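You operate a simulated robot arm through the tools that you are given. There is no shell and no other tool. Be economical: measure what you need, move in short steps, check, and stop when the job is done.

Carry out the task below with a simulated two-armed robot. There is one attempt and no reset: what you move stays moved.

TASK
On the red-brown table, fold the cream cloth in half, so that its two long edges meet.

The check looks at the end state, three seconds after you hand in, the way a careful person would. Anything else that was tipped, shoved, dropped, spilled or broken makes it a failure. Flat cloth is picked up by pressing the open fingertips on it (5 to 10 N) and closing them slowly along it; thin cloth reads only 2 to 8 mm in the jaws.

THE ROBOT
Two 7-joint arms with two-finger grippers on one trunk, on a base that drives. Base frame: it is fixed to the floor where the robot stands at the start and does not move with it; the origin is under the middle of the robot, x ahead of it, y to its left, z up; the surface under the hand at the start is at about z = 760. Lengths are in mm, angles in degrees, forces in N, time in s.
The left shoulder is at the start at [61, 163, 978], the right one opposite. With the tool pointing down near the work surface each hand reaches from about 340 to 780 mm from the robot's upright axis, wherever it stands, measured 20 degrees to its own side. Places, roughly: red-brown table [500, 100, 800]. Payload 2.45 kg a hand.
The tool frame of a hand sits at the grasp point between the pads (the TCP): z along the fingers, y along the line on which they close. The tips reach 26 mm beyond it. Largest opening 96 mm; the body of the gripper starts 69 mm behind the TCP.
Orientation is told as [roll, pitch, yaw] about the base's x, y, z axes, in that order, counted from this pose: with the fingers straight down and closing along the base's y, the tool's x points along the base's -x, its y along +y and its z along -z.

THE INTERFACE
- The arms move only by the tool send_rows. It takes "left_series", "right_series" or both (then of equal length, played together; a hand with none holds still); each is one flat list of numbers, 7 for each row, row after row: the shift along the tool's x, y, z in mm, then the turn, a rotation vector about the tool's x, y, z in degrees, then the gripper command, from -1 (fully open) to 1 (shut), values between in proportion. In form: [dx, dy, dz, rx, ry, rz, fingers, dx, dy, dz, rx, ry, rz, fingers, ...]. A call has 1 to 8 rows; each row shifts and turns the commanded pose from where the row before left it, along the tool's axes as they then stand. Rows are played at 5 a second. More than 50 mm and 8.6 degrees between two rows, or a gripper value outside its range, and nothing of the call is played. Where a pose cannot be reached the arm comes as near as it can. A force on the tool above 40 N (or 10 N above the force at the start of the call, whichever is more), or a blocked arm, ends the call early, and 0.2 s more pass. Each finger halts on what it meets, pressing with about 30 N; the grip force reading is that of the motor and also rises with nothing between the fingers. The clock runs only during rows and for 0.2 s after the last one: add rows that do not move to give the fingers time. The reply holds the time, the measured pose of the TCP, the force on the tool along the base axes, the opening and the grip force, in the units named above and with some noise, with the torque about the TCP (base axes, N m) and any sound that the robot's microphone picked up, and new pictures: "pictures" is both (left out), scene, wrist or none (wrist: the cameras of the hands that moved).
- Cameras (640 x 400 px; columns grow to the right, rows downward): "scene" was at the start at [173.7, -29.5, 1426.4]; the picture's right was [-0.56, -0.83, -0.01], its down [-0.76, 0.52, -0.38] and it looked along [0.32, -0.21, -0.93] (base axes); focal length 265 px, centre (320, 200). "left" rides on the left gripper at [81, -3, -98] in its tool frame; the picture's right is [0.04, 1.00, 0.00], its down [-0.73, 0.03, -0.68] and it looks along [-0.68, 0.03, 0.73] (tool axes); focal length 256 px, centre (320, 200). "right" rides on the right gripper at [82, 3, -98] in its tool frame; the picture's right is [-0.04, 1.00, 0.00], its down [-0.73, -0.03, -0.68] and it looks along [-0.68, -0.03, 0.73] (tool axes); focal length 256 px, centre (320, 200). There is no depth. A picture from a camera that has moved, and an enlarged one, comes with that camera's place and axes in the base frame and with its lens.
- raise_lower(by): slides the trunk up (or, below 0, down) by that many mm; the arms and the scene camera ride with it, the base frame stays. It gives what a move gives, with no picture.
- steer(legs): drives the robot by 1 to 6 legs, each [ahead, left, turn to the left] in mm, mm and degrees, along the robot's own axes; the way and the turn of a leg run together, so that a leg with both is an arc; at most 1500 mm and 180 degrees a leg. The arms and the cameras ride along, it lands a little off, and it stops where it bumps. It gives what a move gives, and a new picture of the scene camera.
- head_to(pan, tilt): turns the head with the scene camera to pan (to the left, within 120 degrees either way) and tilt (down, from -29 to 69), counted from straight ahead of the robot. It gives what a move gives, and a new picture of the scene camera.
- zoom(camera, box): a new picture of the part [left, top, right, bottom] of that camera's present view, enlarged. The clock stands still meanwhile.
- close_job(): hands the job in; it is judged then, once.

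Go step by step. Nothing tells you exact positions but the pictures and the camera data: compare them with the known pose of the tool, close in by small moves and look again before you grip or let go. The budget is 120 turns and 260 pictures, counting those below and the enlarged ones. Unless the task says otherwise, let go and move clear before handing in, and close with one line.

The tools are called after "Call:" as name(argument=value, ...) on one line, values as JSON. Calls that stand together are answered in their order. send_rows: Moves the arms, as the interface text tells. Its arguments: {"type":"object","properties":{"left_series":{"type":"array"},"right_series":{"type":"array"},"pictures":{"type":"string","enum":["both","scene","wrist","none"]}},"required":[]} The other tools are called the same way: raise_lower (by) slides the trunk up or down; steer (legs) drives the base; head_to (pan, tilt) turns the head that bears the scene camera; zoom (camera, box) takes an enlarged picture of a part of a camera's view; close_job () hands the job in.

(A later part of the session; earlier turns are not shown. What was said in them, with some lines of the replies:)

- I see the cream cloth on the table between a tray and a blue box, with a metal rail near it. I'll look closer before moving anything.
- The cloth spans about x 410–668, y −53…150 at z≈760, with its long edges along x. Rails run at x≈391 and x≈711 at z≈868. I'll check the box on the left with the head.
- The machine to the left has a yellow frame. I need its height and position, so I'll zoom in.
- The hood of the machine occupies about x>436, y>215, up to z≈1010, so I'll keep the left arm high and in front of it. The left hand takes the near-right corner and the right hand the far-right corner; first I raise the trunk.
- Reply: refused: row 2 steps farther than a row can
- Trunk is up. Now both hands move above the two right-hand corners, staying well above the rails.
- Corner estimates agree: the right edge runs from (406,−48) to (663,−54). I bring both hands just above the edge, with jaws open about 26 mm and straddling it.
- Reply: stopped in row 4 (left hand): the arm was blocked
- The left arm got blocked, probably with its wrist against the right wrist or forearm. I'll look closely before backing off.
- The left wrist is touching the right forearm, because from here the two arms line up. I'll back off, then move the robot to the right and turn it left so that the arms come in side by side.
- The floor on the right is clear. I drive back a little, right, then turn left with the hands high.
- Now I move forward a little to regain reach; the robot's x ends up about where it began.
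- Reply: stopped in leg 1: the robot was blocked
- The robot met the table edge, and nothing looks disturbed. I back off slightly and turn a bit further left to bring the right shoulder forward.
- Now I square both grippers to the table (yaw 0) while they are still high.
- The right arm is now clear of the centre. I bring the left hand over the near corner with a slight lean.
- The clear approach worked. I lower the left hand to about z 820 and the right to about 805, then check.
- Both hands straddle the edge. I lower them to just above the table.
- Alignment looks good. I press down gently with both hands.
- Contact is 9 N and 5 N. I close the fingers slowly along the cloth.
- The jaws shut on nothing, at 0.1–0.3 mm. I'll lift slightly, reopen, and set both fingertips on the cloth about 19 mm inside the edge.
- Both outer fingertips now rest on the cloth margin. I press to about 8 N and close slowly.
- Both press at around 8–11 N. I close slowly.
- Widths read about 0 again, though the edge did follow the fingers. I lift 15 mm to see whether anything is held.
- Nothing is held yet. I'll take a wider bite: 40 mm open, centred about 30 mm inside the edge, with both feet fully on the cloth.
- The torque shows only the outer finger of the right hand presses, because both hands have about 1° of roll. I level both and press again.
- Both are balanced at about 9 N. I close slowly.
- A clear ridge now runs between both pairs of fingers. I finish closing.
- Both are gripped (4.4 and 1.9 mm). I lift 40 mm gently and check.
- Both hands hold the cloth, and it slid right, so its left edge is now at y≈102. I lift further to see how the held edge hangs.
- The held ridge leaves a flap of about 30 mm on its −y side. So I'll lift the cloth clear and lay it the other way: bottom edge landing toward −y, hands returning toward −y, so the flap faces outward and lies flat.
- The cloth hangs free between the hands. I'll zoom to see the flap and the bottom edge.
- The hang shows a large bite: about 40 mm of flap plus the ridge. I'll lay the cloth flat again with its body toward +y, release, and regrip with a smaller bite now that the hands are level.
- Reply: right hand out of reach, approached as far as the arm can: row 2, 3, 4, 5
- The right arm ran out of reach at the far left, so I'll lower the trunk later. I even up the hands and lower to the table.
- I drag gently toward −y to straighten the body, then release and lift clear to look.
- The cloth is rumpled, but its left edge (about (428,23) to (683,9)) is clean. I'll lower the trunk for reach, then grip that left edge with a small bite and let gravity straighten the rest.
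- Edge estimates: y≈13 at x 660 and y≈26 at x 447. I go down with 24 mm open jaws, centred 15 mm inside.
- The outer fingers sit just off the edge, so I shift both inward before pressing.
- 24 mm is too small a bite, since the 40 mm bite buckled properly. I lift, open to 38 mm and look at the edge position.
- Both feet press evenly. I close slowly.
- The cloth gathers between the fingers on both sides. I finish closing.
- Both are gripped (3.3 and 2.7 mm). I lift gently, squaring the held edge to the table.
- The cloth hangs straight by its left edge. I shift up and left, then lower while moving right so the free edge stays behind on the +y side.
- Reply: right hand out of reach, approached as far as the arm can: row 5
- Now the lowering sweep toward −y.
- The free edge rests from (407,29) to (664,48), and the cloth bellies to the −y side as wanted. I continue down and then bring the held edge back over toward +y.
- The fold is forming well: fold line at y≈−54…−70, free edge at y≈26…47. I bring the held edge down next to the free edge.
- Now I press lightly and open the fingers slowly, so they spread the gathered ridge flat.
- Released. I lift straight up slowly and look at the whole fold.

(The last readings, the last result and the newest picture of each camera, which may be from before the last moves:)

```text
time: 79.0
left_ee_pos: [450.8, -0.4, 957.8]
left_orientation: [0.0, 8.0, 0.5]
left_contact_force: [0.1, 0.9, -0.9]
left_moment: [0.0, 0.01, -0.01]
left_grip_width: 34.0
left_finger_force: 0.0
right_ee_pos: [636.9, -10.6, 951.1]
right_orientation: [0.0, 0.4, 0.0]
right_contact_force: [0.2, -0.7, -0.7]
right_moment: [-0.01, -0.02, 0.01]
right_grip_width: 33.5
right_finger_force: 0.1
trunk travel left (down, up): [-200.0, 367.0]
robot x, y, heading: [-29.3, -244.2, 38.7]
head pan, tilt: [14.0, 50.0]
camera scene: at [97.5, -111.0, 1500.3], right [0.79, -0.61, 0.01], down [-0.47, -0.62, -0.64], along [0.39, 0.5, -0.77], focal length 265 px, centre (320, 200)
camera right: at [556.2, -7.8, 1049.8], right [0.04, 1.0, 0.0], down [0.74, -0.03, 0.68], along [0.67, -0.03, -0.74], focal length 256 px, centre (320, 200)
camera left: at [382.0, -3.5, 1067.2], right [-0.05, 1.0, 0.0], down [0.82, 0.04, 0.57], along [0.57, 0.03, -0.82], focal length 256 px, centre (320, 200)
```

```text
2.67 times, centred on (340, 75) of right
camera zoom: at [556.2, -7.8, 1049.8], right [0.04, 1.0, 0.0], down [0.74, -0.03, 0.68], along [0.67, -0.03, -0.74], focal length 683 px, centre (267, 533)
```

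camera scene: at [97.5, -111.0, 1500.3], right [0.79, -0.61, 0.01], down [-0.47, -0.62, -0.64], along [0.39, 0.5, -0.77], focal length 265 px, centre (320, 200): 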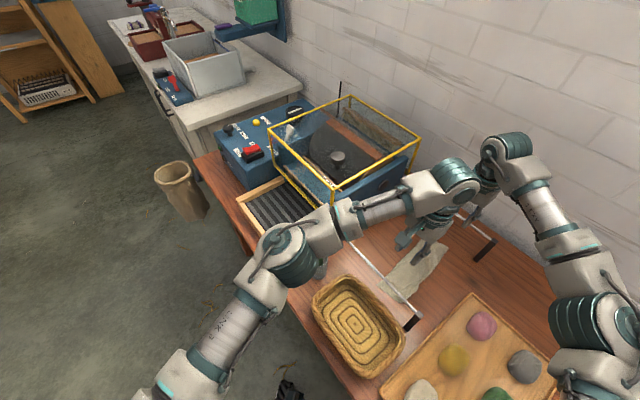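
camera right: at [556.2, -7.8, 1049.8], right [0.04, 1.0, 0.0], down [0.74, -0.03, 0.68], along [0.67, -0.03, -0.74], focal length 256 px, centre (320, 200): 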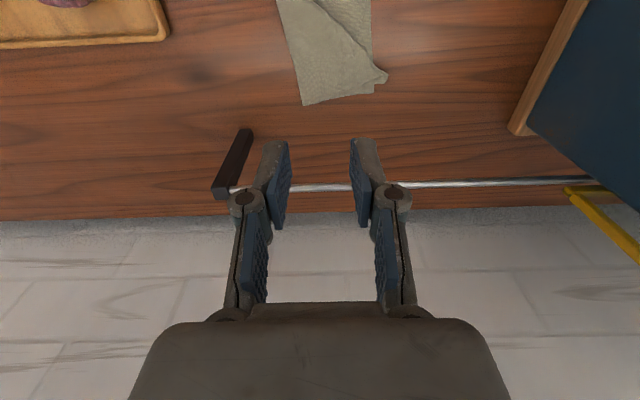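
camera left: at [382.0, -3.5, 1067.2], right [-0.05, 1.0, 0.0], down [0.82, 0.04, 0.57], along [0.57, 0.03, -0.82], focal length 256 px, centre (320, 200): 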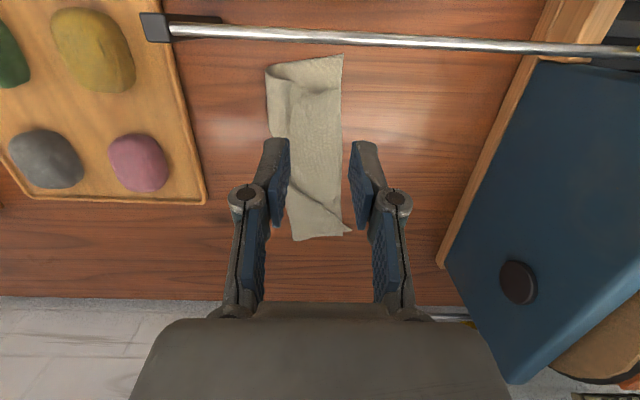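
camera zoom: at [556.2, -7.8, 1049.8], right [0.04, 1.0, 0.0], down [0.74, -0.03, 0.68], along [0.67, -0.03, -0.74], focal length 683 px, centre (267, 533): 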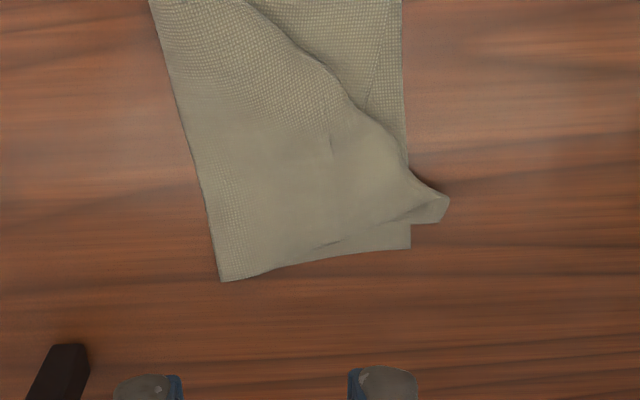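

The far corner landed near the edge, but the middle of the top edge seems to lag. I'll pull both hands back for a clean view.

Call:
send_rows(left_series=[40, 0, -25, 0, 0, 0, 0.3, 40, 0, -25, 0, 0, 0, 0.3, 30, 0, -25, 0, 0, 0, 0.3, 0, 0, 0, 0, 0, 0, 0.3], right_series=[25, -30, -20, 0, 0, 0, 0.3, 25, -35, -20, 0, 0, 0, 0.3, 25, -35, -20, 0, 0, 0, 0.3, 0, 0, 0, 0, 0, 0, 0.3], pictures="none")

Call:
zoom(camera="left", box=[220, 100, 440, 280])

Call:
zoom(camera="right", box=[300, 0, 620, 200])

```text
time: 80.0
left_ee_pos: [351.8, -0.1, 1046.7]
left_orientation: [-0.1, 8.1, 0.4]
left_contact_force: [0.6, 1.1, -0.3]
left_moment: [-0.04, 0.06, 0.02]
left_grip_width: 33.5
left_finger_force: 0.1
right_ee_pos: [559.9, -108.8, 1011.1]
right_orientation: [-0.2, 0.2, 0.0]
right_contact_force: [0.1, -1.0, 0.4]
right_moment: [0.01, 0.01, -0.01]
right_grip_width: 33.7
right_finger_force: 0.0
trunk travel left (down, up): [-200.0, 367.0]
robot x, y, heading: [-30.4, -249.2, 38.8]
head pan, tilt: [14.0, 50.0]
```

```text
2.22 times, centred on (330, 190) of left
camera zoom: at [284.6, -2.6, 1156.1], right [-0.05, 1.0, 0.0], down [0.82, 0.04, 0.57], along [0.57, 0.03, -0.82], focal length 569 px, centre (298, 222)
```

zoom: 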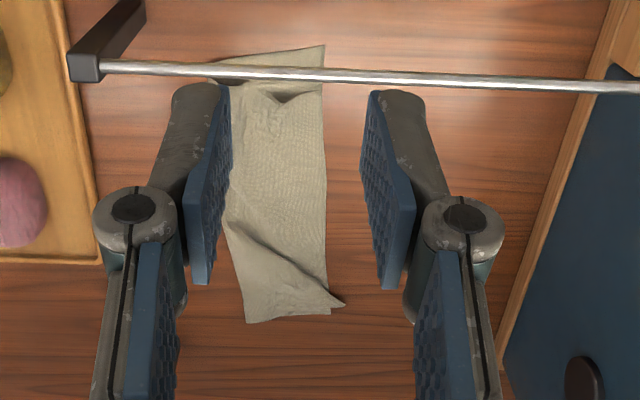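

```text
2.00 times, centred on (460, 100) of right
camera zoom: at [480.9, -106.8, 1109.5], right [0.04, 1.0, 0.0], down [0.74, -0.03, 0.68], along [0.67, -0.03, -0.74], focal length 512 px, centre (40, 400)
```

zoom: 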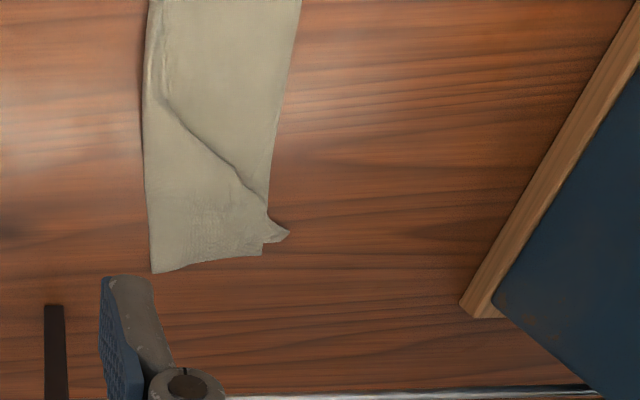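

The middle of the top edge lags toward the fold. I'll move the right camera back for a full top view.

Call:
send_rows(left_series=[40, 20, -15, 0, 0, 0, 0.3, 40, 40, 0, 0, 0, 0, 0.3, 0, 40, 0, 0, 0, 0, 0.3, 0, 0, 0, 0, 0, 0, 0.3], right_series=[35, 10, -30, 0, 0, 0, 0.3, 35, 15, -30, 0, 0, 0, 0.3, 35, 15, -10, 0, 0, 0, 0.3, 0, 0, 0, 0, 0, 0, 0.3], pictures="none")

Call:
zoom(camera="right", box=[260, 0, 500, 160])

Call:
zoom(camera="scene", box=[350, 200, 510, 320])

```text
refused: row 2 steps farther than a row can; nothing moved
```

```text
2.50 times, centred on (380, 80) of right
camera zoom: at [480.9, -106.8, 1109.5], right [0.04, 1.0, 0.0], down [0.74, -0.03, 0.68], along [0.67, -0.03, -0.74], focal length 640 px, centre (170, 500)
```

zoom: 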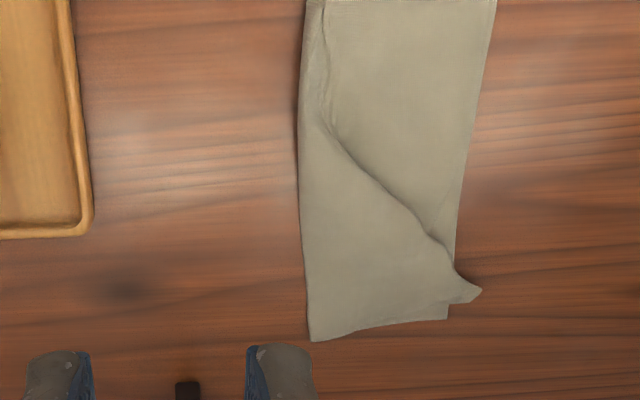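

```text
3.33 times, centred on (430, 260) of scene
camera zoom: at [96.9, -110.8, 1500.4], right [0.79, -0.61, 0.01], down [-0.47, -0.62, -0.64], along [0.39, 0.5, -0.77], focal length 883 px, centre (-47, 0)
```

zoom: 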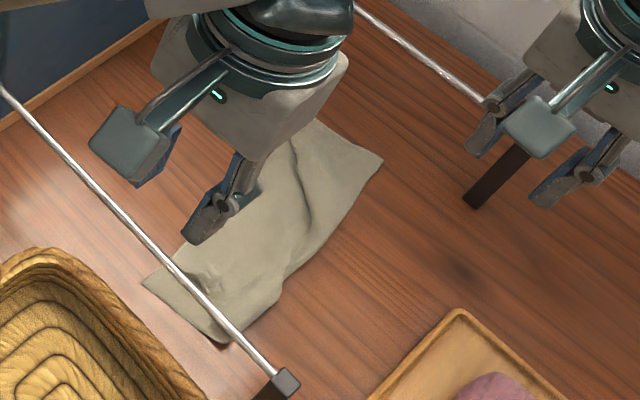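

I need to know whether that diagonal line is the cloth edge or just a pleat. I'll zoom tightly.

Call:
zoom(camera="right", box=[360, 30, 450, 125])

Call:
zoom(camera="right", box=[360, 0, 460, 60])

Call:
zoom(camera="left", box=[290, 110, 350, 160])

```text
4.21 times, centred on (405, 78) of right
camera zoom: at [480.9, -106.8, 1109.5], right [0.04, 1.0, 0.0], down [0.74, -0.03, 0.68], along [0.67, -0.03, -0.74], focal length 1078 px, centre (-38, 716)
```

zoom: 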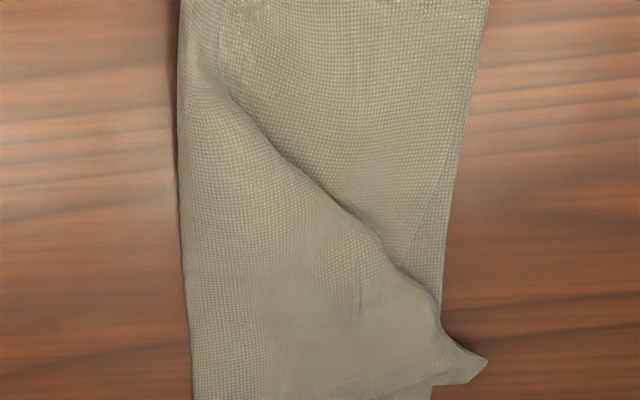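

```text
6.40 times, centred on (410, 30) of right
camera zoom: at [480.9, -106.8, 1109.5], right [0.04, 1.0, 0.0], down [0.74, -0.03, 0.68], along [0.67, -0.03, -0.74], focal length 1638 px, centre (-256, 1288)
```

zoom: 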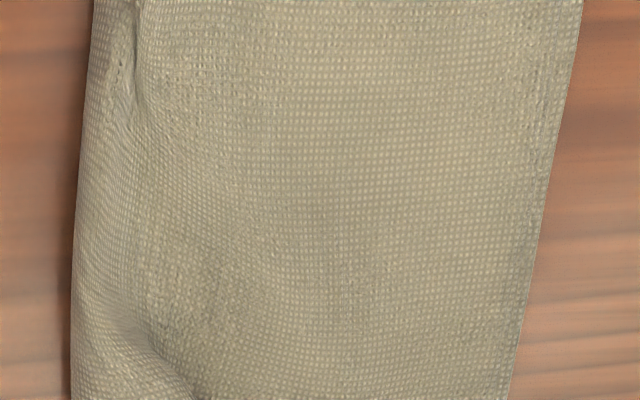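

```text
8.00 times, centred on (320, 135) of left
camera zoom: at [284.6, -2.6, 1156.1], right [-0.05, 1.0, 0.0], down [0.82, 0.04, 0.57], along [0.57, 0.03, -0.82], focal length 2048 px, centre (320, 720)
```

zoom: 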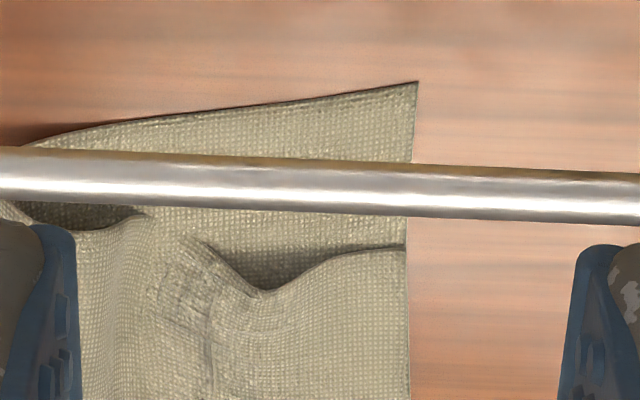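

It's a pleat. The top layer covers the bottom, but a diagonal pleat pulls its near end about 30 mm short. I'll pin one end and draw the pleat out, starting by bringing closed fingertips over the near and far ends.

Call:
send_rows(left_series=[-31, 1.2, 25, 0, 0, 0, 1, -31, 1.2, 25, 0, 0, 0, 1, -31, 1.2, 25, 0, 0, 0, 1, -31, 1.2, 25, 0, 0, 0, 1, -4.3, 0, 31, 0, 0, 0, 1, -4.3, 0, 31, 0, 0, 0, 1, -4.3, 0, 31, 0, 0, 0, 1, -4.3, 0, 28, 0, 0, 0, 1], right_series=[-19, 37, 21, 0, 0, 0, 1, -19, 37, 21, 0, 0, 0, 1, -19, 37, 21, 0, 0, 0, 1, -18, 37, 21, 0, 0, 0, 1, 0, 0, 30, 0, 0, 0, 1, 0, 0, 30, 0, 0, 0, 1, 0, 0, 30, 0, 0, 0, 1, 0, 0, 30, 0, 0, 0, 1], pictures="wrist")

```text
time: 81.8
left_ee_pos: [457.5, 6.1, 811.0]
left_orientation: [0.0, 8.0, 0.3]
left_contact_force: [0.5, 0.6, -0.1]
left_moment: [-0.01, 0.04, 0.01]
left_grip_width: 0.0
left_finger_force: 28.5
right_ee_pos: [635.9, 37.3, 806.4]
right_orientation: [0.0, 0.2, -0.1]
right_contact_force: [0.8, 0.0, -0.1]
right_moment: [0.01, 0.02, -0.03]
right_grip_width: 0.0
right_finger_force: 28.0
trunk travel left (down, up): [-200.0, 367.0]
robot x, y, heading: [-27.1, -251.0, 38.9]
head pan, tilt: [14.0, 50.0]
camera right: at [554.6, 39.9, 905.4], right [0.04, 1.0, 0.0], down [0.74, -0.03, 0.68], along [0.68, -0.03, -0.74], focal length 256 px, centre (320, 200)
camera left: at [389.6, 2.6, 920.2], right [-0.05, 1.0, 0.01], down [0.82, 0.04, 0.57], along [0.57, 0.03, -0.82], focal length 256 px, centre (320, 200)
```

right: 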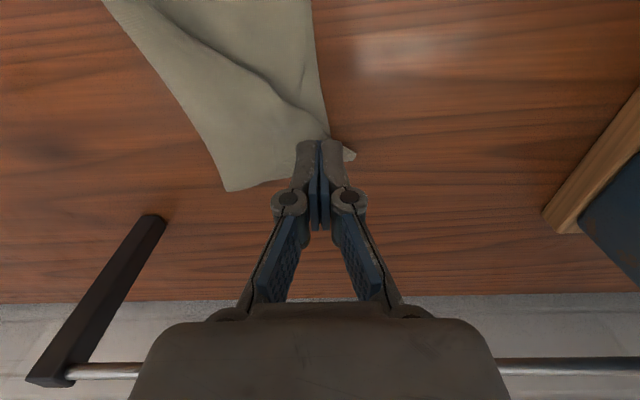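
left: 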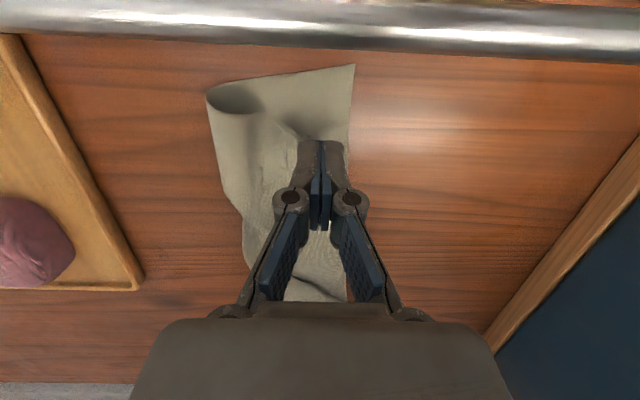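

Call:
send_rows(left_series=[-1.4, 0, 10, 0, 0, 0, 1, -1.4, 0, 10, 0, 0, 0, 1, -0.3, 0, 2, 0, 0, 0, 1, 0, 0, 0, 0, 0, 0, 1], right_series=[0, 0, 10, 0, 0, 0, 1, 0, 0, 6, 0, 0, 0, 1, 0, 0, 2, 0, 0, 0, 1, 0, 0, 0, 0, 0, 0, 1], pictures="none")

```text
time: 82.8
left_ee_pos: [456.5, 3.8, 787.7]
left_orientation: [0.0, 8.0, 0.5]
left_contact_force: [0.0, -0.3, -0.4]
left_moment: [0.0, -0.04, 0.01]
left_grip_width: 0.2
left_finger_force: 29.0
right_ee_pos: [635.0, 37.4, 791.0]
right_orientation: [-0.1, 0.2, -0.2]
right_contact_force: [-0.1, 0.5, -0.3]
right_moment: [-0.06, 0.01, 0.0]
right_grip_width: 0.3
right_finger_force: 28.3
trunk travel left (down, up): [-200.0, 367.0]
robot x, y, heading: [-27.6, -248.0, 38.6]
head pan, tilt: [14.0, 50.0]
```

Call:
send_rows(left_series=[-0.4, 0, 2.7, 0, 0, 0, 1, 0, 0, 0, 0, 0, 0, 1], right_series=[0, 0, 3.5, 0, 0, 0, 1, 0, 0, 0, 0, 0, 0, 1], pictures="none")

```text
time: 83.4
left_ee_pos: [457.4, 4.2, 786.2]
left_orientation: [0.0, 7.8, 0.4]
left_contact_force: [1.2, 1.5, 11.6]
left_moment: [0.01, -0.14, 0.04]
left_grip_width: 0.3
left_finger_force: 28.2
right_ee_pos: [633.1, 37.6, 788.0]
right_orientation: [-0.1, 0.1, -0.1]
right_contact_force: [-0.7, 0.0, 0.5]
right_moment: [-0.01, 0.0, -0.01]
right_grip_width: 0.0
right_finger_force: 28.7
trunk travel left (down, up): [-200.0, 367.0]
robot x, y, heading: [-24.9, -250.2, 38.5]
head pan, tilt: [14.0, 50.0]
```

Call:
send_rows(right_series=[0, 0, 2.5, 0, 0, 0, 1, 0, 0, 0, 0, 0, 0, 1], pictures="none")

```text
time: 84.0
left_ee_pos: [456.1, 4.6, 787.3]
left_orientation: [0.0, 7.9, 0.4]
left_contact_force: [3.0, 1.2, 14.2]
left_moment: [0.04, -0.19, 0.02]
left_grip_width: 0.3
left_finger_force: 28.9
right_ee_pos: [633.2, 38.3, 787.5]
right_orientation: [0.0, 0.0, -0.1]
right_contact_force: [1.8, 0.5, 7.4]
right_moment: [-0.02, -0.03, 0.01]
right_grip_width: 0.0
right_finger_force: 28.2
trunk travel left (down, up): [-200.0, 367.0]
robot x, y, heading: [-26.8, -251.6, 38.6]
head pan, tilt: [14.0, 50.0]
```

With the left hand pinning, the right fingertips drag the far top corner out along +x and slightly −y.

Call:
send_rows(right_series=[-4, -1.5, 0, 0, 0, 0, 1, -4, -1.5, 0, 0, 0, 0, 1, -4, -1.5, 0, 0, 0, 0, 1, -4, -1.5, 0, 0, 0, 0, 1, -4, -1.5, 0, 0, 0, 0, 1, 0, 0, 0, 0, 0, 0, 1], pictures="wrist")

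```text
time: 85.4
left_ee_pos: [455.6, 5.4, 786.6]
left_orientation: [0.0, 7.8, 0.4]
left_contact_force: [4.8, 0.5, 12.7]
left_moment: [0.03, -0.21, -0.01]
left_grip_width: 0.0
left_finger_force: 28.2
right_ee_pos: [653.0, 30.2, 786.5]
right_orientation: [-0.1, 0.0, 0.0]
right_contact_force: [-6.9, 2.7, 18.2]
right_moment: [0.05, 0.18, -0.04]
right_grip_width: 0.0
right_finger_force: 28.7
trunk travel left (down, up): [-200.0, 367.0]
robot x, y, heading: [-27.8, -251.6, 38.8]
head pan, tilt: [14.0, 50.0]
camera right: at [572.4, 32.5, 884.6], right [0.04, 1.0, 0.0], down [0.73, -0.03, 0.68], along [0.68, -0.03, -0.73], focal length 256 px, centre (320, 200)
```

right: 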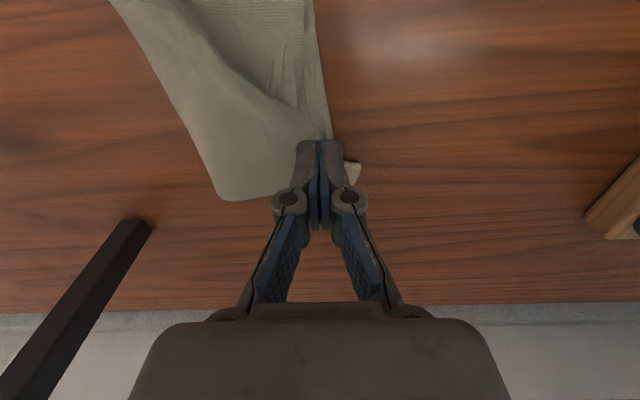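

The drag worked and the edge is taut. Now the right hand pins while the left drags the near top corner toward −x.

Call:
send_rows(left_series=[4, 0, 0.56, 0, 0, 0, 1, 4, 0, 0.56, 0, 0, 0, 1, 4, 0, 0.56, 0, 0, 0, 1, 4, 0, 0.56, 0, 0, 0, 1, 4, 0, 0.56, 0, 0, 0, 1, 4, 0, 0.56, 0, 0, 0, 1, 0, 0, 0, 0, 0, 0, 1], pictures="wrist")

```text
time: 87.0
left_ee_pos: [433.4, 4.6, 787.5]
left_orientation: [0.1, 7.7, 0.4]
left_contact_force: [21.7, 1.7, 24.9]
left_moment: [0.11, -0.81, -0.09]
left_grip_width: 0.1
left_finger_force: 28.2
right_ee_pos: [653.9, 28.9, 787.5]
right_orientation: [0.0, 0.0, -0.1]
right_contact_force: [-10.7, 0.1, 20.6]
right_moment: [-0.07, 0.26, -0.02]
right_grip_width: 0.1
right_finger_force: 28.6
trunk travel left (down, up): [-200.0, 367.0]
robot x, y, heading: [-29.1, -249.9, 38.7]
head pan, tilt: [14.0, 50.0]
camera left: at [364.8, 0.1, 896.3], right [-0.05, 1.0, 0.01], down [0.82, 0.03, 0.57], along [0.57, 0.03, -0.82], focal length 256 px, centre (320, 200)
```

left: 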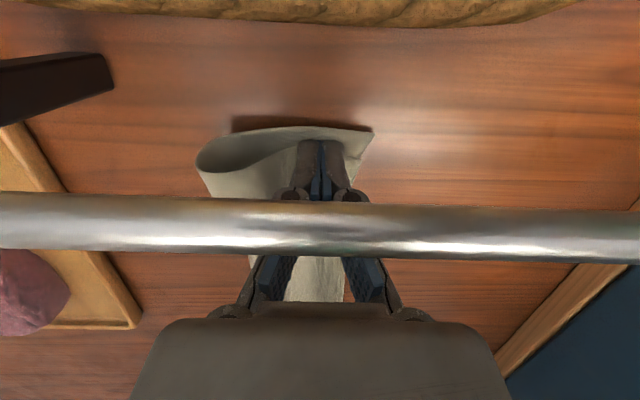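

Tension is high enough. I lift both hands straight up and look.

Call:
send_rows(left_series=[0, 0, -6, 0, 0, 0, 1, 3, 0, -20, 0, 0, 0, 1, 6, 0, -40, 0, 0, 0, 1, 6, 0, -45, 0, 0, 0, 1, 30, 0, -35, 0, 0, 0, 1, 35, 0, -20, 0, 0, 0, 1, 35, 0, -10, 0, 0, 0, 1, 0, 0, 0, 0, 0, 0, 1], right_series=[0, 0, -6, 0, 0, 0, 1, 0, 0, -20, 0, 0, 0, 1, 0, 0, -40, 0, 0, 0, 1, 0, 0, -45, 0, 0, 0, 1, 20, -25, -35, 0, 0, 0, 1, 25, -38, -20, 0, 0, 0, 1, 25, -38, -20, 0, 0, 0, 1, 20, -38, 0, 0, 0, 0, 1], pictures="none")

Call:
zoom(camera="left", box=[220, 80, 440, 260])

Call:
zoom(camera="right", box=[300, 0, 540, 160])

```text
time: 88.8
left_ee_pos: [345.2, 2.3, 977.2]
left_orientation: [0.2, 8.1, 0.4]
left_contact_force: [0.4, -0.6, 0.6]
left_moment: [0.06, 0.04, -0.01]
left_grip_width: 0.1
left_finger_force: 28.5
right_ee_pos: [564.5, -109.3, 969.6]
right_orientation: [0.1, 0.1, -0.3]
right_contact_force: [0.2, -0.1, 0.0]
right_moment: [0.02, 0.02, -0.02]
right_grip_width: 0.1
right_finger_force: 28.8
trunk travel left (down, up): [-200.0, 367.0]
robot x, y, heading: [-28.4, -251.9, 38.9]
head pan, tilt: [14.0, 50.0]
```

```text
2.22 times, centred on (330, 170) of left
camera zoom: at [276.7, -1.3, 1085.8], right [-0.05, 1.0, 0.01], down [0.82, 0.03, 0.57], along [0.57, 0.03, -0.82], focal length 569 px, centre (298, 267)
```

zoom: 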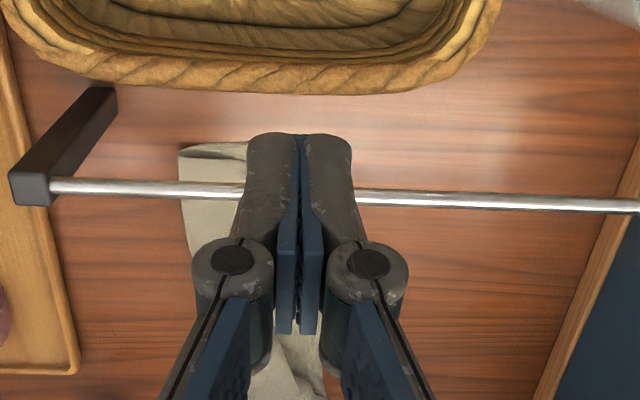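

```text
2.50 times, centred on (420, 80) of right
camera zoom: at [483.6, -106.7, 1068.1], right [0.04, 1.0, 0.0], down [0.74, -0.03, 0.68], along [0.68, -0.03, -0.74], focal length 640 px, centre (70, 500)
```

zoom: 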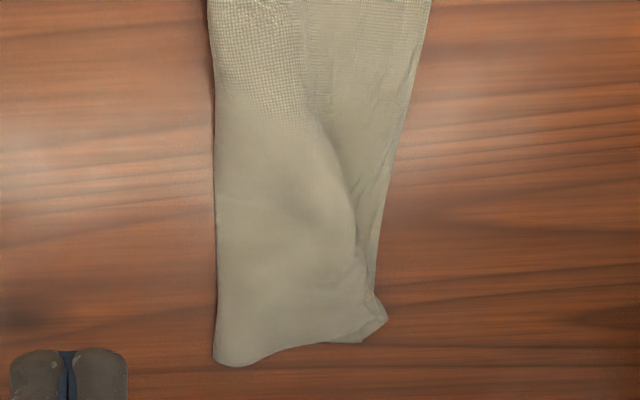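

The far end is much neater. I open the left fingers and back the right hand off for a whole view.

Call:
send_rows(left_series=[0, 0, -40, 0, 0, 0, -1, 0, 0, -40, 0, 0, 0, -1, 0, 0, 0, 0, 0, 0, -1, 0, 0, 0, 0, 0, 0, -1], right_series=[35, 0, -30, 0, 0, 0, 1, 35, 0, -30, 0, 0, 0, 1, 0, 0, 0, 0, 0, 0, 1, 0, 0, 0, 0, 0, 0, 1], pictures="none")

Call:
zoom(camera="left", box=[220, 100, 440, 280])

Call:
zoom(camera="right", box=[300, 0, 540, 160])

Call:
zoom(camera="scene", box=[350, 200, 510, 320])

```text
time: 89.8
left_ee_pos: [353.4, 5.3, 1054.5]
left_orientation: [0.0, 7.9, 0.3]
left_contact_force: [0.3, 1.0, -0.9]
left_moment: [0.0, -0.05, 0.0]
left_grip_width: 95.9
left_finger_force: 0.0
right_ee_pos: [494.0, -109.0, 1031.4]
right_orientation: [-0.1, 0.0, -0.1]
right_contact_force: [0.6, 0.9, 0.7]
right_moment: [-0.01, -0.05, -0.03]
right_grip_width: 0.0
right_finger_force: 28.2
trunk travel left (down, up): [-200.0, 367.0]
robot x, y, heading: [-29.2, -251.7, 38.8]
head pan, tilt: [14.0, 50.0]
```

```text
2.22 times, centred on (330, 190) of left
camera zoom: at [286.0, 1.1, 1164.2], right [-0.05, 1.0, 0.01], down [0.82, 0.03, 0.57], along [0.57, 0.03, -0.82], focal length 569 px, centre (298, 222)
```

zoom: 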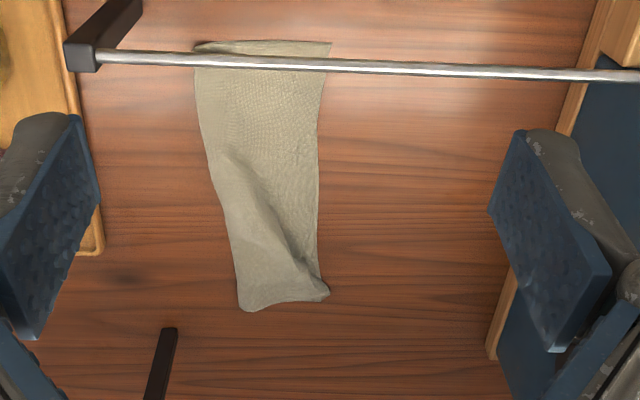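

```text
2.50 times, centred on (420, 80) of right
camera zoom: at [411.7, -107.6, 1129.1], right [0.04, 1.0, 0.0], down [0.73, -0.03, 0.68], along [0.68, -0.03, -0.74], focal length 640 px, centre (70, 500)
```

zoom: 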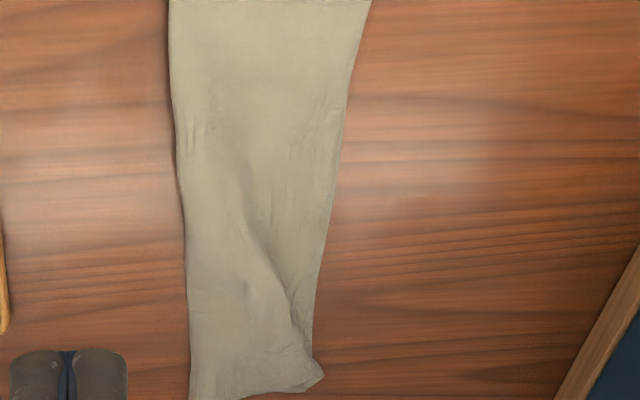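

```text
3.33 times, centred on (430, 260) of scene
camera zoom: at [94.7, -113.8, 1501.2], right [0.79, -0.61, 0.01], down [-0.46, -0.61, -0.64], along [0.39, 0.5, -0.77], focal length 883 px, centre (-47, 0)
```

zoom: 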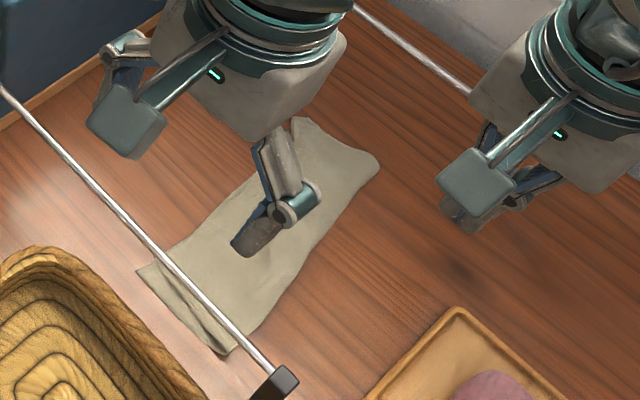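

The cloth now lies as a half-width strip with a small wrinkle. I check closely how the two edges align at both ends.

Call:
zoom(camera="left", box=[275, 110, 345, 155])

Call:
zoom(camera="left", box=[285, 150, 355, 200])

Call:
zoom(camera="left", box=[290, 190, 350, 245])

```text
8.89 times, centred on (310, 132) of left
camera zoom: at [286.0, 1.1, 1164.2], right [-0.05, 1.0, 0.01], down [0.82, 0.03, 0.57], along [0.57, 0.03, -0.82], focal length 2276 px, centre (409, 800)
```

zoom: 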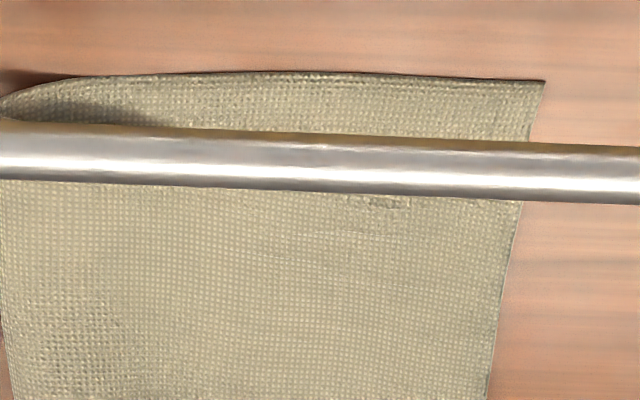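

```text
8.00 times, centred on (320, 175) of left
camera zoom: at [286.0, 1.1, 1164.2], right [-0.05, 1.0, 0.01], down [0.82, 0.03, 0.57], along [0.57, 0.03, -0.82], focal length 2048 px, centre (320, 400)
```

zoom: 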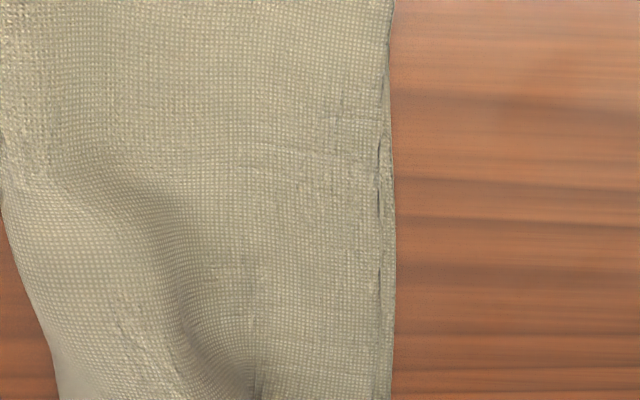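

```text
7.27 times, centred on (320, 218) of left
camera zoom: at [286.0, 1.1, 1164.2], right [-0.05, 1.0, 0.01], down [0.82, 0.03, 0.57], along [0.57, 0.03, -0.82], focal length 1862 px, centre (320, 73)
```

zoom: 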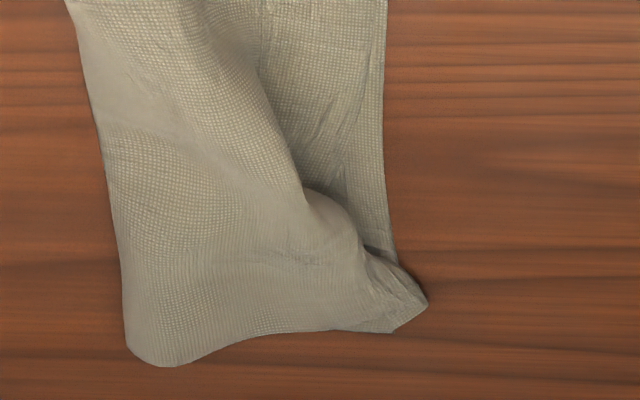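

The edges meet within a few millimetres except for a small pleat at the far end. I'll make one more gentle tug there, pinning the near end and drawing the far corner out.

Call:
send_rows(left_series=[-33, 1, 15, 0, 0, 0, 1, -33, 1, 15, 0, 0, 0, 1, -33, 1, 15, 0, 0, 0, 1, -5.3, 0, 37, 0, 0, 0, 1, -5.3, 0, 37, 0, 0, 0, 1, -5.3, 0, 37, 0, 0, 0, 1, -5.3, 0, 37, 0, 0, 0, 1, -5, 0, 35, 0, 0, 0, 1], right_series=[-29, 28, 20, 0, 0, 0, 1, -29, 28, 20, 0, 0, 0, 1, -29, 28, 20, 0, 0, 0, 1, -29, 28, 20, 0, 0, 0, 1, -28, 26, 20, 0, 0, 0, 1, 0, 0, 41, 0, 0, 0, 1, 0, 0, 41, 0, 0, 0, 1, 0, 0, 41, 0, 0, 0, 1], pictures="wrist")

```text
time: 90.6
left_ee_pos: [441.4, 9.7, 1001.5]
left_orientation: [1.0, 8.2, 1.6]
left_contact_force: [0.3, 2.9, -1.9]
left_moment: [-0.21, 0.08, 0.05]
left_grip_width: 0.1
left_finger_force: 28.5
right_ee_pos: [575.8, -43.4, 977.4]
right_orientation: [0.2, 0.5, 0.1]
right_contact_force: [0.0, -4.0, 1.0]
right_moment: [0.43, 0.2, 0.35]
right_grip_width: 0.2
right_finger_force: 29.1
trunk travel left (down, up): [-200.0, 367.0]
robot x, y, heading: [-29.3, -252.1, 38.5]
head pan, tilt: [14.0, 50.0]
stopped in row 4 (left hand): the force on the tool passed its limit at 58 N (the readings are from after the stop); the commanded pose is now the measured one
camera right: at [495.8, -42.3, 1074.4], right [0.04, 1.0, 0.0], down [0.74, -0.03, 0.67], along [0.67, -0.02, -0.74], focal length 256 px, centre (320, 200)
camera left: at [374.9, 1.9, 1110.1], right [-0.07, 1.0, 0.02], down [0.82, 0.04, 0.57], along [0.57, 0.06, -0.82], focal length 256 px, centre (320, 200)
```

right: 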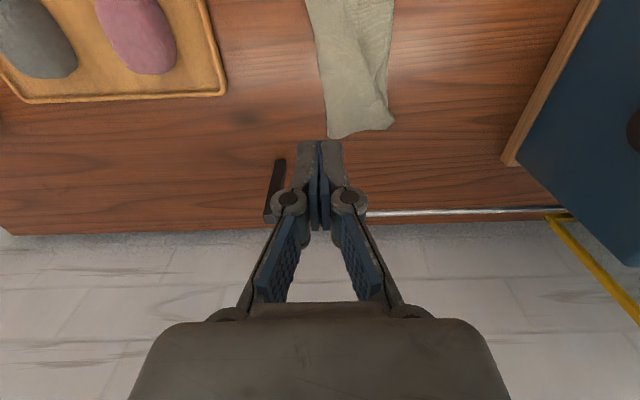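
left: 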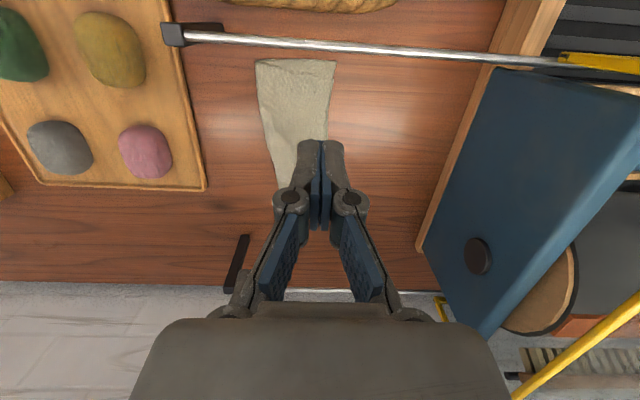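

The two grippers touched each other in the air; nothing else is affected. I back the left off first, send the right ahead, then bring in the left.

Call:
send_rows(left_series=[25, 0, 0, 0, 0, 0, 1, 25, 0, 0, 0, 0, 0, 1, 0, 0, 0, 0, 0, 0, 1], pictures="none")

Call:
send_rows(right_series=[-30, 15, 10, 0, 0, 0, 1, -32, 30, 15, 0, 0, 0, 1, 0, 30, 30, 0, 0, 0, 1, 0, 0, 40, 0, 0, 0, 1, 0, 0, 40, 0, 0, 0, 1, 0, 0, 35, 0, 0, 0, 1], pictures="none")

Call:
send_rows(left_series=[-32, 0, 0, -0.9, 0, 0, 1, -32, 0, 20, 0, 0, 0, 1, -5.5, 0, 40, 0, 0, 0, 1, -5.5, 0, 40, 0, 0, 0, 1, -5.5, 0, 40, 0, 0, 0, 1, -5, 0, 38, 0, 0, 0, 1], pictures="none")

Call:
zoom(camera="right", box=[160, 0, 480, 200])

Call:
zoom(camera="left", box=[160, 0, 480, 200])

```text
time: 91.4
left_ee_pos: [389.5, 10.7, 1008.4]
left_orientation: [0.8, 8.1, 1.6]
left_contact_force: [0.4, -0.2, -0.6]
left_moment: [0.0, 0.01, 0.0]
left_grip_width: 0.0
left_finger_force: 28.1
right_ee_pos: [574.2, -40.5, 977.4]
right_orientation: [0.1, 0.3, 0.2]
right_contact_force: [0.4, -0.1, 0.2]
right_moment: [0.0, 0.01, -0.01]
right_grip_width: 0.0
right_finger_force: 28.3
trunk travel left (down, up): [-200.0, 367.0]
robot x, y, heading: [-28.1, -248.0, 38.6]
head pan, tilt: [14.0, 50.0]
```

```text
time: 92.8
left_ee_pos: [390.5, 8.7, 1008.4]
left_orientation: [0.9, 8.1, 1.6]
left_contact_force: [-0.7, -0.7, 0.0]
left_moment: [0.0, 0.04, 0.01]
left_grip_width: 0.0
left_finger_force: 28.3
right_ee_pos: [635.2, 37.6, 809.4]
right_orientation: [0.1, 0.2, 0.3]
right_contact_force: [-0.4, -0.2, -0.4]
right_moment: [0.02, 0.02, 0.03]
right_grip_width: 0.0
right_finger_force: 28.7
trunk travel left (down, up): [-200.0, 367.0]
robot x, y, heading: [-30.4, -249.8, 38.5]
head pan, tilt: [14.0, 50.0]
```

```text
time: 94.2
left_ee_pos: [449.0, 17.4, 818.2]
left_orientation: [1.7, 8.1, 1.6]
left_contact_force: [0.8, -0.5, -0.7]
left_moment: [-0.02, 0.01, 0.02]
left_grip_width: 0.1
left_finger_force: 28.3
right_ee_pos: [636.0, 37.6, 809.1]
right_orientation: [0.0, 0.3, 0.1]
right_contact_force: [0.1, -0.3, -1.0]
right_moment: [0.03, 0.02, 0.01]
right_grip_width: 0.0
right_finger_force: 28.9
trunk travel left (down, up): [-200.0, 367.0]
robot x, y, heading: [-28.0, -248.1, 38.5]
head pan, tilt: [14.0, 50.0]
```

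```text
2.00 times, centred on (320, 100) of right
camera zoom: at [555.3, 38.8, 907.1], right [0.04, 1.0, 0.0], down [0.74, -0.03, 0.67], along [0.67, -0.02, -0.74], focal length 512 px, centre (320, 400)
```

zoom: 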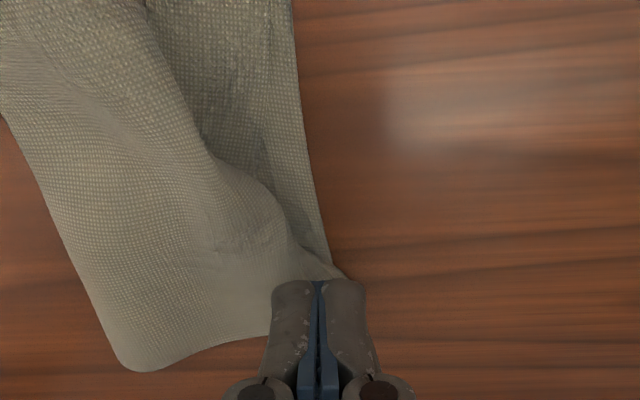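

```text
2.00 times, centred on (320, 100) of left
camera zoom: at [382.5, 9.5, 927.4], right [-0.06, 1.0, 0.03], down [0.82, 0.03, 0.57], along [0.57, 0.06, -0.82], focal length 512 px, centre (320, 400)
```

zoom: 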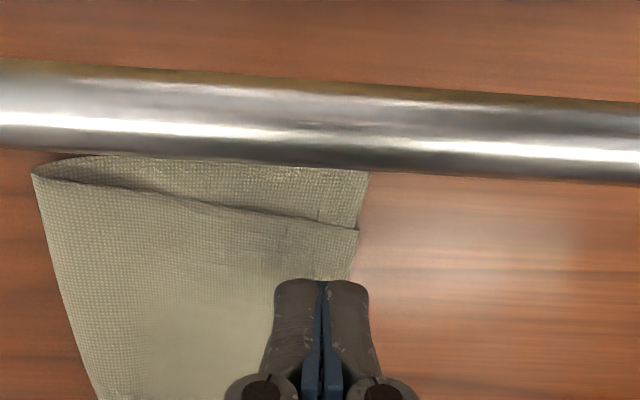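

Now I press both down.

Call:
send_rows(left_series=[-2, -2, 14, 1.7, 0, 0, 1, -1.7, -2, 12, 0, 0, 0, 1, -0.8, 0, 6, 0, 0, 0, 1, 0, 0, 0, 0, 0, 0, 1], right_series=[0, -4, 10, 0, 0, 0, 1, 0, 0, 9, 0, 0, 0, 1, 0, 0, 3.5, 0, 0, 0, 1, 0, 0, 0, 0, 0, 0, 1], pictures="none")

```text
time: 95.2
left_ee_pos: [449.0, 13.4, 787.9]
left_orientation: [0.0, 8.0, 1.7]
left_contact_force: [-0.9, 0.1, 1.0]
left_moment: [0.0, -0.03, 0.0]
left_grip_width: 0.0
left_finger_force: 28.4
right_ee_pos: [635.8, 32.5, 787.0]
right_orientation: [0.3, 0.3, 0.3]
right_contact_force: [0.6, 1.3, 10.0]
right_moment: [-0.01, 0.01, 0.01]
right_grip_width: 0.2
right_finger_force: 28.0
trunk travel left (down, up): [-200.0, 367.0]
robot x, y, heading: [-27.7, -248.1, 38.5]
head pan, tilt: [14.0, 50.0]
```

Call:
send_rows(left_series=[-0.4, 0, 3, 0, 0, 0, 1, 0, 0, 0, 0, 0, 0, 1, 0, 0, 0, 0, 0, 0, 1, 0, 0, 0, 0, 0, 0, 1, 0, 0, 0, 0, 0, 0, 1, 0, 0, 0, 0, 0, 0, 1, 0, 0, 0, 0, 0, 0, 1], right_series=[0, 0, 0, 0, 0, 0, 1, 0, 0, 0, 0, 0, 0, 1, -4, -0.5, 0, 0, 0, 0, 1, -4, -0.5, 0, 0, 0, 0, 1, -4, -0.5, 0, 0, 0, 0, 1, -4, -0.5, 0, 0, 0, 0, 1, 0, 0, 0, 0, 0, 0, 1], pictures="wrist")

```text
time: 96.8
left_ee_pos: [449.0, 12.4, 787.1]
left_orientation: [0.0, 7.7, 1.8]
left_contact_force: [7.8, 3.3, 27.0]
left_moment: [0.13, -0.43, 0.02]
left_grip_width: 0.0
left_finger_force: 28.7
right_ee_pos: [650.5, 30.9, 787.1]
right_orientation: [0.3, 0.1, 0.3]
right_contact_force: [-6.3, 1.1, 15.6]
right_moment: [0.0, 0.19, -0.01]
right_grip_width: 0.0
right_finger_force: 28.6
trunk travel left (down, up): [-200.0, 367.0]
robot x, y, heading: [-31.2, -251.6, 38.6]
head pan, tilt: [14.0, 50.0]
camera right: at [569.1, 31.6, 884.7], right [0.04, 1.0, 0.0], down [0.74, -0.03, 0.68], along [0.68, -0.02, -0.74], focal length 256 px, centre (320, 200)
camera left: at [380.7, 7.4, 896.1], right [-0.07, 1.0, 0.01], down [0.82, 0.05, 0.57], along [0.57, 0.04, -0.82], focal length 256 px, centre (320, 200)
```

right: 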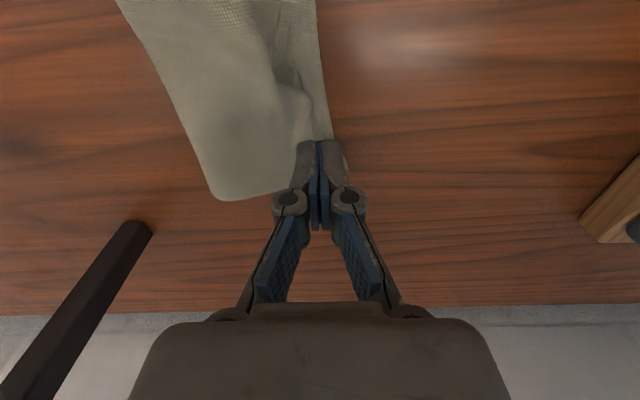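
left: 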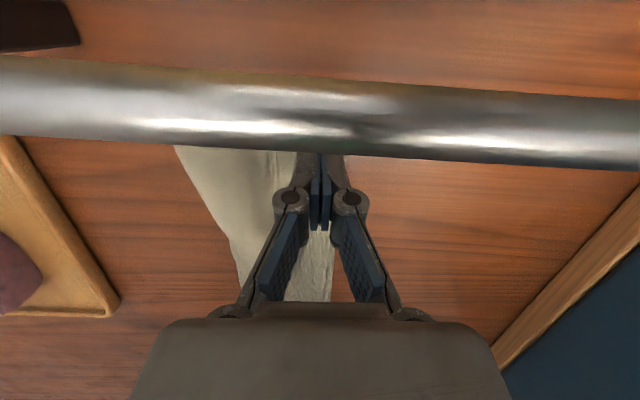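

Next the left hand, with lighter pressure, draws the near top corner the remaining ~15 mm toward −x.

Call:
send_rows(left_series=[0.2, 0, -1.2, 0, 0, 0, 1, 4, 0, 0.5, 0, 0, 0, 1, 4, 0, 0.5, 0, 0, 0, 1, 4, 0, 0.5, 0, 0, 0, 1, 4, 0, 0.5, 0, 0, 0, 1, 0, 0, 0, 0, 0, 0, 1], pictures="none")

Call:
send_rows(left_series=[0, 0, -6, 0, 0, 0, 1, 3, 0, -20, 0, 0, 0, 1, 6, 0, -40, 0, 0, 0, 1, 6, 0, -45, 0, 0, 0, 1, 20, 0, -40, 0, 0, 0, 0, 30, 0, -35, 0, 0, 0, -1, 30, 0, -30, 0, 0, 0, -1, 0, 0, 0, 0, 0, 0, -1], right_series=[0, 0, -6, 0, 0, 0, 1, 0, 0, -20, 0, 0, 0, 1, 0, 0, -40, 0, 0, 0, 1, 0, 0, -45, 0, 0, 0, 1, 0, -30, -35, 0, 0, 0, 1, 0, -45, -20, 0, 0, 0, 1, 10, -45, 0, 0, 0, 0, 1, 10, -45, 0, 0, 0, 0, 1], pictures="none")

Call:
zoom(camera="left", box=[220, 100, 440, 280])

Call:
zoom(camera="left", box=[270, 100, 350, 160])

```text
time: 98.2
left_ee_pos: [433.5, 12.0, 787.5]
left_orientation: [-0.1, 8.0, 1.6]
left_contact_force: [5.9, -0.8, 8.3]
left_moment: [0.03, -0.19, -0.02]
left_grip_width: 0.2
left_finger_force: 29.2
right_ee_pos: [650.0, 30.3, 786.5]
right_orientation: [0.2, 0.3, 0.2]
right_contact_force: [-8.0, 5.5, 28.7]
right_moment: [0.03, 0.23, -0.03]
right_grip_width: 0.0
right_finger_force: 28.2
trunk travel left (down, up): [-200.0, 367.0]
robot x, y, heading: [-31.6, -248.1, 38.7]
head pan, tilt: [14.0, 50.0]
```

```text
time: 100.0
left_ee_pos: [370.3, 8.7, 1015.2]
left_orientation: [0.0, 8.1, 1.8]
left_contact_force: [-0.8, -0.5, -0.4]
left_moment: [-0.01, 0.05, 0.0]
left_grip_width: 96.2
left_finger_force: 0.0
right_ee_pos: [631.0, -135.5, 948.7]
right_orientation: [0.1, 0.6, 0.2]
right_contact_force: [-0.4, -0.4, 0.4]
right_moment: [0.01, 0.03, 0.0]
right_grip_width: 0.0
right_finger_force: 28.4
trunk travel left (down, up): [-200.0, 367.0]
robot x, y, heading: [-29.5, -246.7, 38.4]
head pan, tilt: [14.0, 50.0]
```

```text
2.22 times, centred on (330, 190) of left
camera zoom: at [303.0, 3.7, 1124.3], right [-0.07, 1.0, 0.01], down [0.82, 0.05, 0.57], along [0.57, 0.04, -0.82], focal length 569 px, centre (298, 222)
```

zoom: 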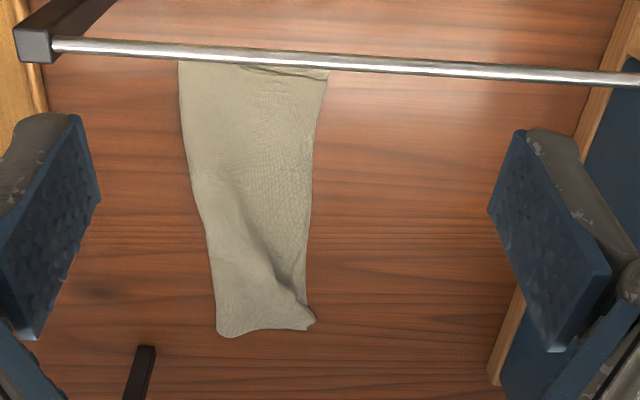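

```text
6.67 times, centred on (310, 130) of left
camera zoom: at [303.0, 3.7, 1124.3], right [-0.07, 1.0, 0.01], down [0.82, 0.05, 0.57], along [0.57, 0.04, -0.82], focal length 1707 px, centre (387, 667)
```

zoom: 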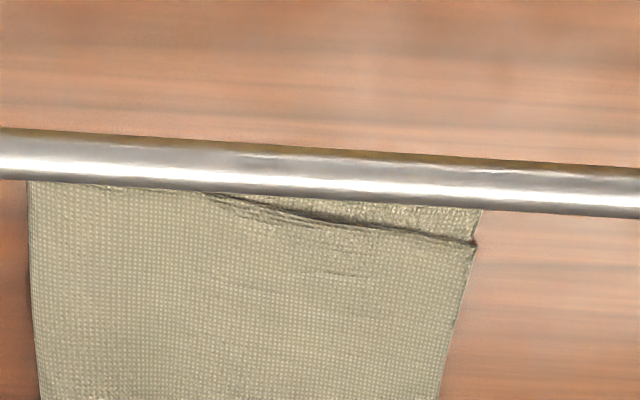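

The strip is neat, with the near corners within about 8 mm. One close look at the far end and long edge.

Call:
zoom(camera="left", box=[280, 165, 360, 245])

Call:
head_to(pan=10, tilt=50)

```text
5.00 times, centred on (320, 205) of left
camera zoom: at [303.0, 3.7, 1124.3], right [-0.07, 1.0, 0.01], down [0.82, 0.05, 0.57], along [0.57, 0.04, -0.82], focal length 1280 px, centre (320, 175)
```

zoom: 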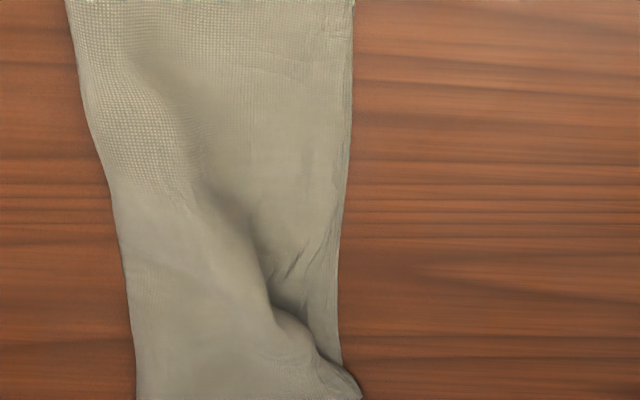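

```text
time: 100.6
left_ee_pos: [370.6, 9.8, 1015.8]
left_orientation: [-0.1, 8.0, 1.6]
left_contact_force: [-0.3, -1.2, 0.0]
left_moment: [-0.01, -0.03, -0.01]
left_grip_width: 96.3
left_finger_force: 0.0
right_ee_pos: [631.7, -134.1, 949.8]
right_orientation: [0.1, 0.2, 0.2]
right_contact_force: [0.0, -1.2, 0.0]
right_moment: [0.0, -0.03, 0.01]
right_grip_width: 0.0
right_finger_force: 28.2
trunk travel left (down, up): [-200.0, 367.0]
robot x, y, heading: [-27.4, -251.2, 38.7]
head pan, tilt: [10.0, 50.0]
camera scene: at [100.8, -117.3, 1501.0], right [0.75, -0.66, 0.0], down [-0.51, -0.58, -0.64], along [0.42, 0.48, -0.77], focal length 265 px, centre (320, 200)
```

scene: 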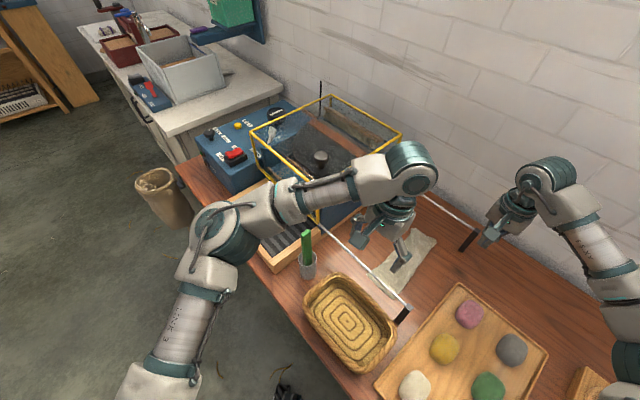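

The cloth lies folded in half with its long edges together and only a small wrinkle left. The other objects look untouched and both hands are clear, so I hand in.

Call:
close_job()

```text
The job is handed in.
```

The cream cloth is folded in half with its long edges together to within about 1 cm; a small wrinkle remains at the far end, and the robot bumped the table edge once, with nothing visibly disturbed.
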